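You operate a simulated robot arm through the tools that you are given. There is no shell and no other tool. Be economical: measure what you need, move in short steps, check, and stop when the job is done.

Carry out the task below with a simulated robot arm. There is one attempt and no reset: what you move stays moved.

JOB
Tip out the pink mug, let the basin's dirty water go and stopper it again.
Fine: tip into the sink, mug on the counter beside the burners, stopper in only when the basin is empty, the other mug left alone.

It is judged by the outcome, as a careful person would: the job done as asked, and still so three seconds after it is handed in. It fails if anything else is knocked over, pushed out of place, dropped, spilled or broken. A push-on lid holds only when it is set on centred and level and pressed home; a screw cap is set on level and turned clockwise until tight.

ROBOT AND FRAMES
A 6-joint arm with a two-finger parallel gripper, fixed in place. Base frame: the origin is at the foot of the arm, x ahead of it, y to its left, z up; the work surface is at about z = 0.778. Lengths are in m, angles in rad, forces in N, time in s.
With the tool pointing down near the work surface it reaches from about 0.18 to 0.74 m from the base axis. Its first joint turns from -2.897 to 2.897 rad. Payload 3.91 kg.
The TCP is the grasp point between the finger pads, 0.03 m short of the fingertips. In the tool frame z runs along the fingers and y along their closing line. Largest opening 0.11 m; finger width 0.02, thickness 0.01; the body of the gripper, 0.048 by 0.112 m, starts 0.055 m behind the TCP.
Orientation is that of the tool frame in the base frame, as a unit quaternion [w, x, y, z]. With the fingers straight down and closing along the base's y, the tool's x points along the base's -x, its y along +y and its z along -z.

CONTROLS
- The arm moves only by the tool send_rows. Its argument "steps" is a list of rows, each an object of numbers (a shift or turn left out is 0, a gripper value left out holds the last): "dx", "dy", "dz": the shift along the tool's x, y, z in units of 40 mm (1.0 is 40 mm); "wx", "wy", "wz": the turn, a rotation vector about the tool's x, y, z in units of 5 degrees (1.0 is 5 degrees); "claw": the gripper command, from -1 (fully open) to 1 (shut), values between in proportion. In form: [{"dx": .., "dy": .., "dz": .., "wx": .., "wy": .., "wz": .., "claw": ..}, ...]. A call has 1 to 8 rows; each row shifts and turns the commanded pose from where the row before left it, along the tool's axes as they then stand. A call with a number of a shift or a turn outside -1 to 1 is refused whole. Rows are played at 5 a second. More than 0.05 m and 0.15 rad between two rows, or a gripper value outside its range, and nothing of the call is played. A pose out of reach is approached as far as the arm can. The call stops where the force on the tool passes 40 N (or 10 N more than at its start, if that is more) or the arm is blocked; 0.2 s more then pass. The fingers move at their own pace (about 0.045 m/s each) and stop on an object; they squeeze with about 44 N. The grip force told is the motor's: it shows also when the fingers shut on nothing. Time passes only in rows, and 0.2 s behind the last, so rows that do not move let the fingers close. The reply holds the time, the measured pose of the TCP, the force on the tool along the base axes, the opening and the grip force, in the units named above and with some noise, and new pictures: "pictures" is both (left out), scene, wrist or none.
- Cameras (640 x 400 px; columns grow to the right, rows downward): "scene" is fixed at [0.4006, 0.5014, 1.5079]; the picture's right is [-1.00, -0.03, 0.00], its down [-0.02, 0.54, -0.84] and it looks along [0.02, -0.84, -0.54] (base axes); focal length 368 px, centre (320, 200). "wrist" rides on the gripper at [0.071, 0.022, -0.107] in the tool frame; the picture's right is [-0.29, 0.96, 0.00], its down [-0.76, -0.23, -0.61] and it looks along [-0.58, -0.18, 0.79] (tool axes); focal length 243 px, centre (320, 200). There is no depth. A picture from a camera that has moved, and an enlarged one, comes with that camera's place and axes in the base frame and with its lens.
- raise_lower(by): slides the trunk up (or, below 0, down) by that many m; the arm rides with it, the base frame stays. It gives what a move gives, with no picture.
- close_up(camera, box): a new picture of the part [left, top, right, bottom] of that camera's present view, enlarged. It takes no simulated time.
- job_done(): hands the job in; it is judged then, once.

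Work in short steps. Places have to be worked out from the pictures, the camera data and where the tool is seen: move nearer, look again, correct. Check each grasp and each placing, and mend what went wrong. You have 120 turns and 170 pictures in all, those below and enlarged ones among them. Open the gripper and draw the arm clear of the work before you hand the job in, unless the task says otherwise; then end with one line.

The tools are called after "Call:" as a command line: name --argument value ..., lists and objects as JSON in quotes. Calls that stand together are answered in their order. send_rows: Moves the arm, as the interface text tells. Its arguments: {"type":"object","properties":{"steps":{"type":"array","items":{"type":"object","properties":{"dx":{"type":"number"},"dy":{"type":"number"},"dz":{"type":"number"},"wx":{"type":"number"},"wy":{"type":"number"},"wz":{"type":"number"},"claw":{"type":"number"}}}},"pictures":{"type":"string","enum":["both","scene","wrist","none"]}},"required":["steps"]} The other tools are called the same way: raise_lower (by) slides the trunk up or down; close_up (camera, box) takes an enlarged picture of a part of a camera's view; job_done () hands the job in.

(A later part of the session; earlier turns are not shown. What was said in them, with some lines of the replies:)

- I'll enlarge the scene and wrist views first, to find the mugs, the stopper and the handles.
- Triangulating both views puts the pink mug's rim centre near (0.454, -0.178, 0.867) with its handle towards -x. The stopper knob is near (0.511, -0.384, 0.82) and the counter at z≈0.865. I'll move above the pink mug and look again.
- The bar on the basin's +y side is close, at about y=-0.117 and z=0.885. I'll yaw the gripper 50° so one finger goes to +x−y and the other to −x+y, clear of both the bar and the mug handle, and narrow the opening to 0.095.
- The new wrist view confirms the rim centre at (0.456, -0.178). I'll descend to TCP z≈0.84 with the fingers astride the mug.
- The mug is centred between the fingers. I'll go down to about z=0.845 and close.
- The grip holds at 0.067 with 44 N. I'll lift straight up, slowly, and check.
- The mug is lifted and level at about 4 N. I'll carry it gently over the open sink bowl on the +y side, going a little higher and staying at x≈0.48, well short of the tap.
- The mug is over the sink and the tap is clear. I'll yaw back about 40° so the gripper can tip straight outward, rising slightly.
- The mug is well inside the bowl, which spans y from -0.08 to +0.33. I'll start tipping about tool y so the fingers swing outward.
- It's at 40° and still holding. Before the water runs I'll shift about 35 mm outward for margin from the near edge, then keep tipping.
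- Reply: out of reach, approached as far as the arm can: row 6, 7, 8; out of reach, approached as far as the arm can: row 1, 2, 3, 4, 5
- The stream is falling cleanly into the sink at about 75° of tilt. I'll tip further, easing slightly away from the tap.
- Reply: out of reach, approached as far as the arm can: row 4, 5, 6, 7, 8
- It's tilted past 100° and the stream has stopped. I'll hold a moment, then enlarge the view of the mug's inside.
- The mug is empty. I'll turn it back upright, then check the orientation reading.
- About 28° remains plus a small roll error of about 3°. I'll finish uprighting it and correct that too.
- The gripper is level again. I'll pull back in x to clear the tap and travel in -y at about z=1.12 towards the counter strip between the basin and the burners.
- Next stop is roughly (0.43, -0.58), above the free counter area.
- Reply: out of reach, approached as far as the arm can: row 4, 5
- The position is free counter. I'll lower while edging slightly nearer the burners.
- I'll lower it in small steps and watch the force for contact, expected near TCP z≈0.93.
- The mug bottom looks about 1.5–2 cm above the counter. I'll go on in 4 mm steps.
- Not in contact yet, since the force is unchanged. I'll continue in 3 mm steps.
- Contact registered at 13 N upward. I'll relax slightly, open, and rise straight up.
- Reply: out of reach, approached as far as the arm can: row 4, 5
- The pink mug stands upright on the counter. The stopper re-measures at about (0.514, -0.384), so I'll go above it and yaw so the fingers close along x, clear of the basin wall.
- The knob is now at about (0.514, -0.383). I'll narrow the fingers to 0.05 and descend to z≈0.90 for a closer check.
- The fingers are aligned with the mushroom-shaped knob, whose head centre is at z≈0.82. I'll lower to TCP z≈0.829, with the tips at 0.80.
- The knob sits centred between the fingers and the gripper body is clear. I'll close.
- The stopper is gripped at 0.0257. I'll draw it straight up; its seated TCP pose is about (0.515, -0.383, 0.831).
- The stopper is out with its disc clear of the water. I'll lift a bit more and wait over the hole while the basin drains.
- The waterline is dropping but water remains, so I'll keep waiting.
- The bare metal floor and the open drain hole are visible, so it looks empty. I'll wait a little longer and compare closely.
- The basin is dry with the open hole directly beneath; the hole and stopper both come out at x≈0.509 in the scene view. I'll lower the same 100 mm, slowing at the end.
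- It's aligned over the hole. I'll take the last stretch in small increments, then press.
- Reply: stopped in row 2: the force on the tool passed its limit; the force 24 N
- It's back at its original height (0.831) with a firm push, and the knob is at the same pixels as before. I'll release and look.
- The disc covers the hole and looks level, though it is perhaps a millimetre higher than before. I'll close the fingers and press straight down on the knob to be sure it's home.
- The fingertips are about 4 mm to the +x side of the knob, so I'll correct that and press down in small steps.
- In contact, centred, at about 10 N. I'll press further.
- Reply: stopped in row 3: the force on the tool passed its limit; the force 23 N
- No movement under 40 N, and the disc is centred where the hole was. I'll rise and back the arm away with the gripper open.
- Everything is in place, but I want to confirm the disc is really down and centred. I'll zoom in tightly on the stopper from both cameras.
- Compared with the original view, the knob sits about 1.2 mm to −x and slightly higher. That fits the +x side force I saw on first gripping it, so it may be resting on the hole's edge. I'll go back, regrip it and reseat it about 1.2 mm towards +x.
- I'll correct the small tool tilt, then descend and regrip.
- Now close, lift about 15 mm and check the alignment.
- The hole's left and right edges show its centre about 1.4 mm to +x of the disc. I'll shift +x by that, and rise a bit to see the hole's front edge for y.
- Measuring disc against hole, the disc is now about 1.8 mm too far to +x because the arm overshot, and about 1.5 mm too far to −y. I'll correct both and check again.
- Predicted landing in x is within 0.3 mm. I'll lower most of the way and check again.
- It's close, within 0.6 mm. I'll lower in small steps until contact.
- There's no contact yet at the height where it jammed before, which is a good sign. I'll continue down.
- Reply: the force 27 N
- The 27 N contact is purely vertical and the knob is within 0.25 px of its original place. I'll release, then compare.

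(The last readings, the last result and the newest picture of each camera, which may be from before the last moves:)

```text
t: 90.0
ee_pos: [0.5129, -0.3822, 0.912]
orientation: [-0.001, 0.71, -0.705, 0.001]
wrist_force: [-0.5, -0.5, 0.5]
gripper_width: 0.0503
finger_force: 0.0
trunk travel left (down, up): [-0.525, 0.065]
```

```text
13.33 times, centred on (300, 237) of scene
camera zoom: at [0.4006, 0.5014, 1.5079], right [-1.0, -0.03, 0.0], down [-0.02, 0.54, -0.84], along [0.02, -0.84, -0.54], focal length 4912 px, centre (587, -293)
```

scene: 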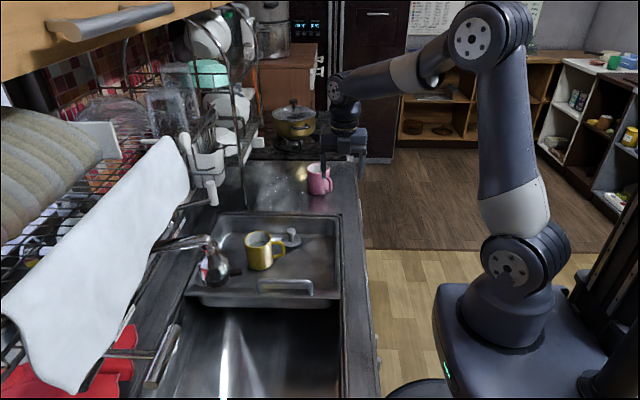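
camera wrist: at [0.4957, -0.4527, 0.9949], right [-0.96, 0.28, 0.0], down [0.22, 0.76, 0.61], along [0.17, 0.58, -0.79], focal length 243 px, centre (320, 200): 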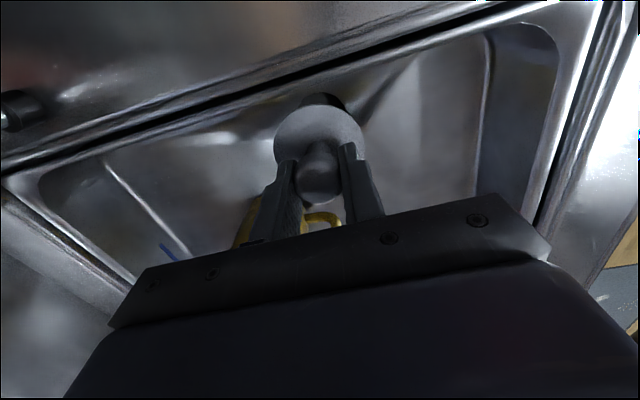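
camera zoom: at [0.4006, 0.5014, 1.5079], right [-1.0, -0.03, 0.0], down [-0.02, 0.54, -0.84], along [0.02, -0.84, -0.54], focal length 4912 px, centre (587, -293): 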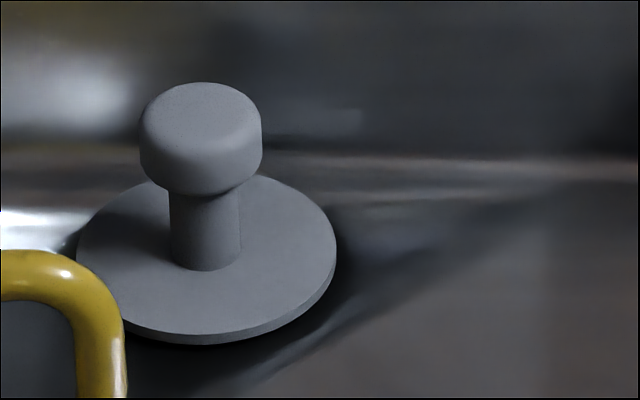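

The disc is level and centred over the hole. Contact height matches the original within 1 mm, and it holds under 27–40 N, so it is seated. I'll withdraw and take a final look.

Call:
send_rows --steps '[{"dz": -0.9}, {"dz": -0.9}, {"dz": -0.9}, {"dz": -0.9}, {"dx": -0.6, "dy": 0.7, "claw": -1}, {"dx": -0.6, "dy": 0.7}, {"dx": -0.6, "dy": 0.7}, {"dx": -0.6, "dy": 0.7}]' --pictures "none"

Call:
send_rows --steps '[{}, {}, {}, {}, {}]' --pictures "both"

Call:
close_up --camera "scene" --box '[190, 130, 370, 310]'

```text
t: 91.8
ee_pos: [0.3992, -0.2853, 1.057]
orientation: [0.0, 0.71, -0.704, 0.001]
wrist_force: [-0.9, 0.8, -0.2]
gripper_width: 0.1099
finger_force: 0.0
trunk travel left (down, up): [-0.525, 0.065]
```

```text
t: 93.0
ee_pos: [0.3992, -0.2861, 1.057]
orientation: [-0.001, 0.709, -0.705, 0.0]
wrist_force: [-0.2, 0.3, -1.3]
gripper_width: 0.11
finger_force: 0.1
trunk travel left (down, up): [-0.525, 0.065]
camera wrist: at [0.3785, -0.357, 1.1638], right [-0.96, 0.28, 0.0], down [0.22, 0.76, 0.61], along [0.17, 0.58, -0.79], focal length 243 px, centre (320, 200)
```

scene: 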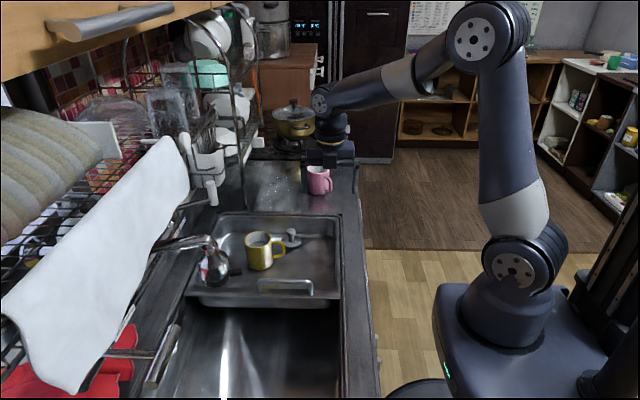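
wrist: 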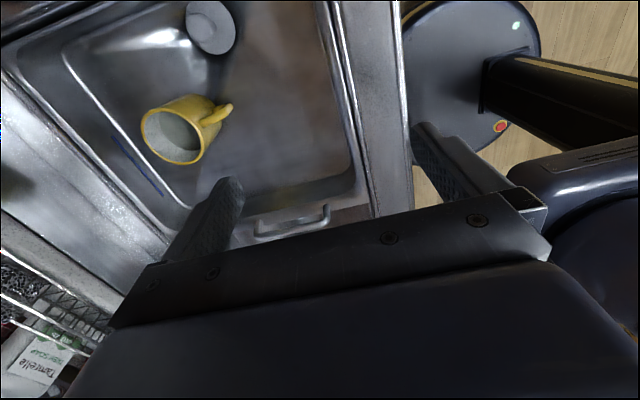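

```text
2.22 times, centred on (280, 220) of scene
camera zoom: at [0.4006, 0.5014, 1.5079], right [-1.0, -0.03, 0.0], down [-0.02, 0.54, -0.84], along [0.02, -0.84, -0.54], focal length 819 px, centre (409, 156)
```

zoom: 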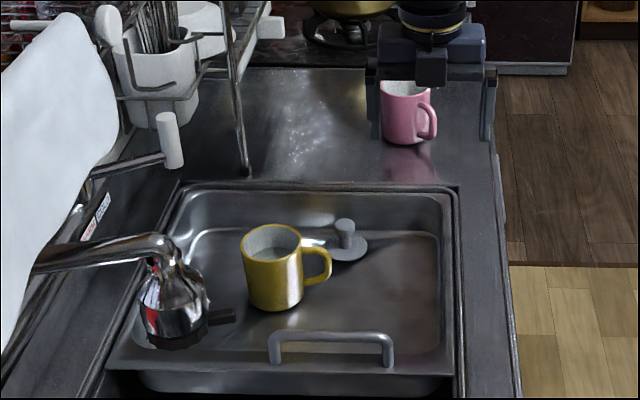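

The final views show the pink mug upright on the counter by the burners, the basin empty with its stopper in, the yellow mug where it was, and the arm clear and open. I'm handing the job in.

Call:
job_done

```text
The job is handed in.
```

I tipped the pink mug out into the sink and stood it on the counter by the burners, then drained the basin and put the stopper back once it was empty; the yellow mug wasn't touched.
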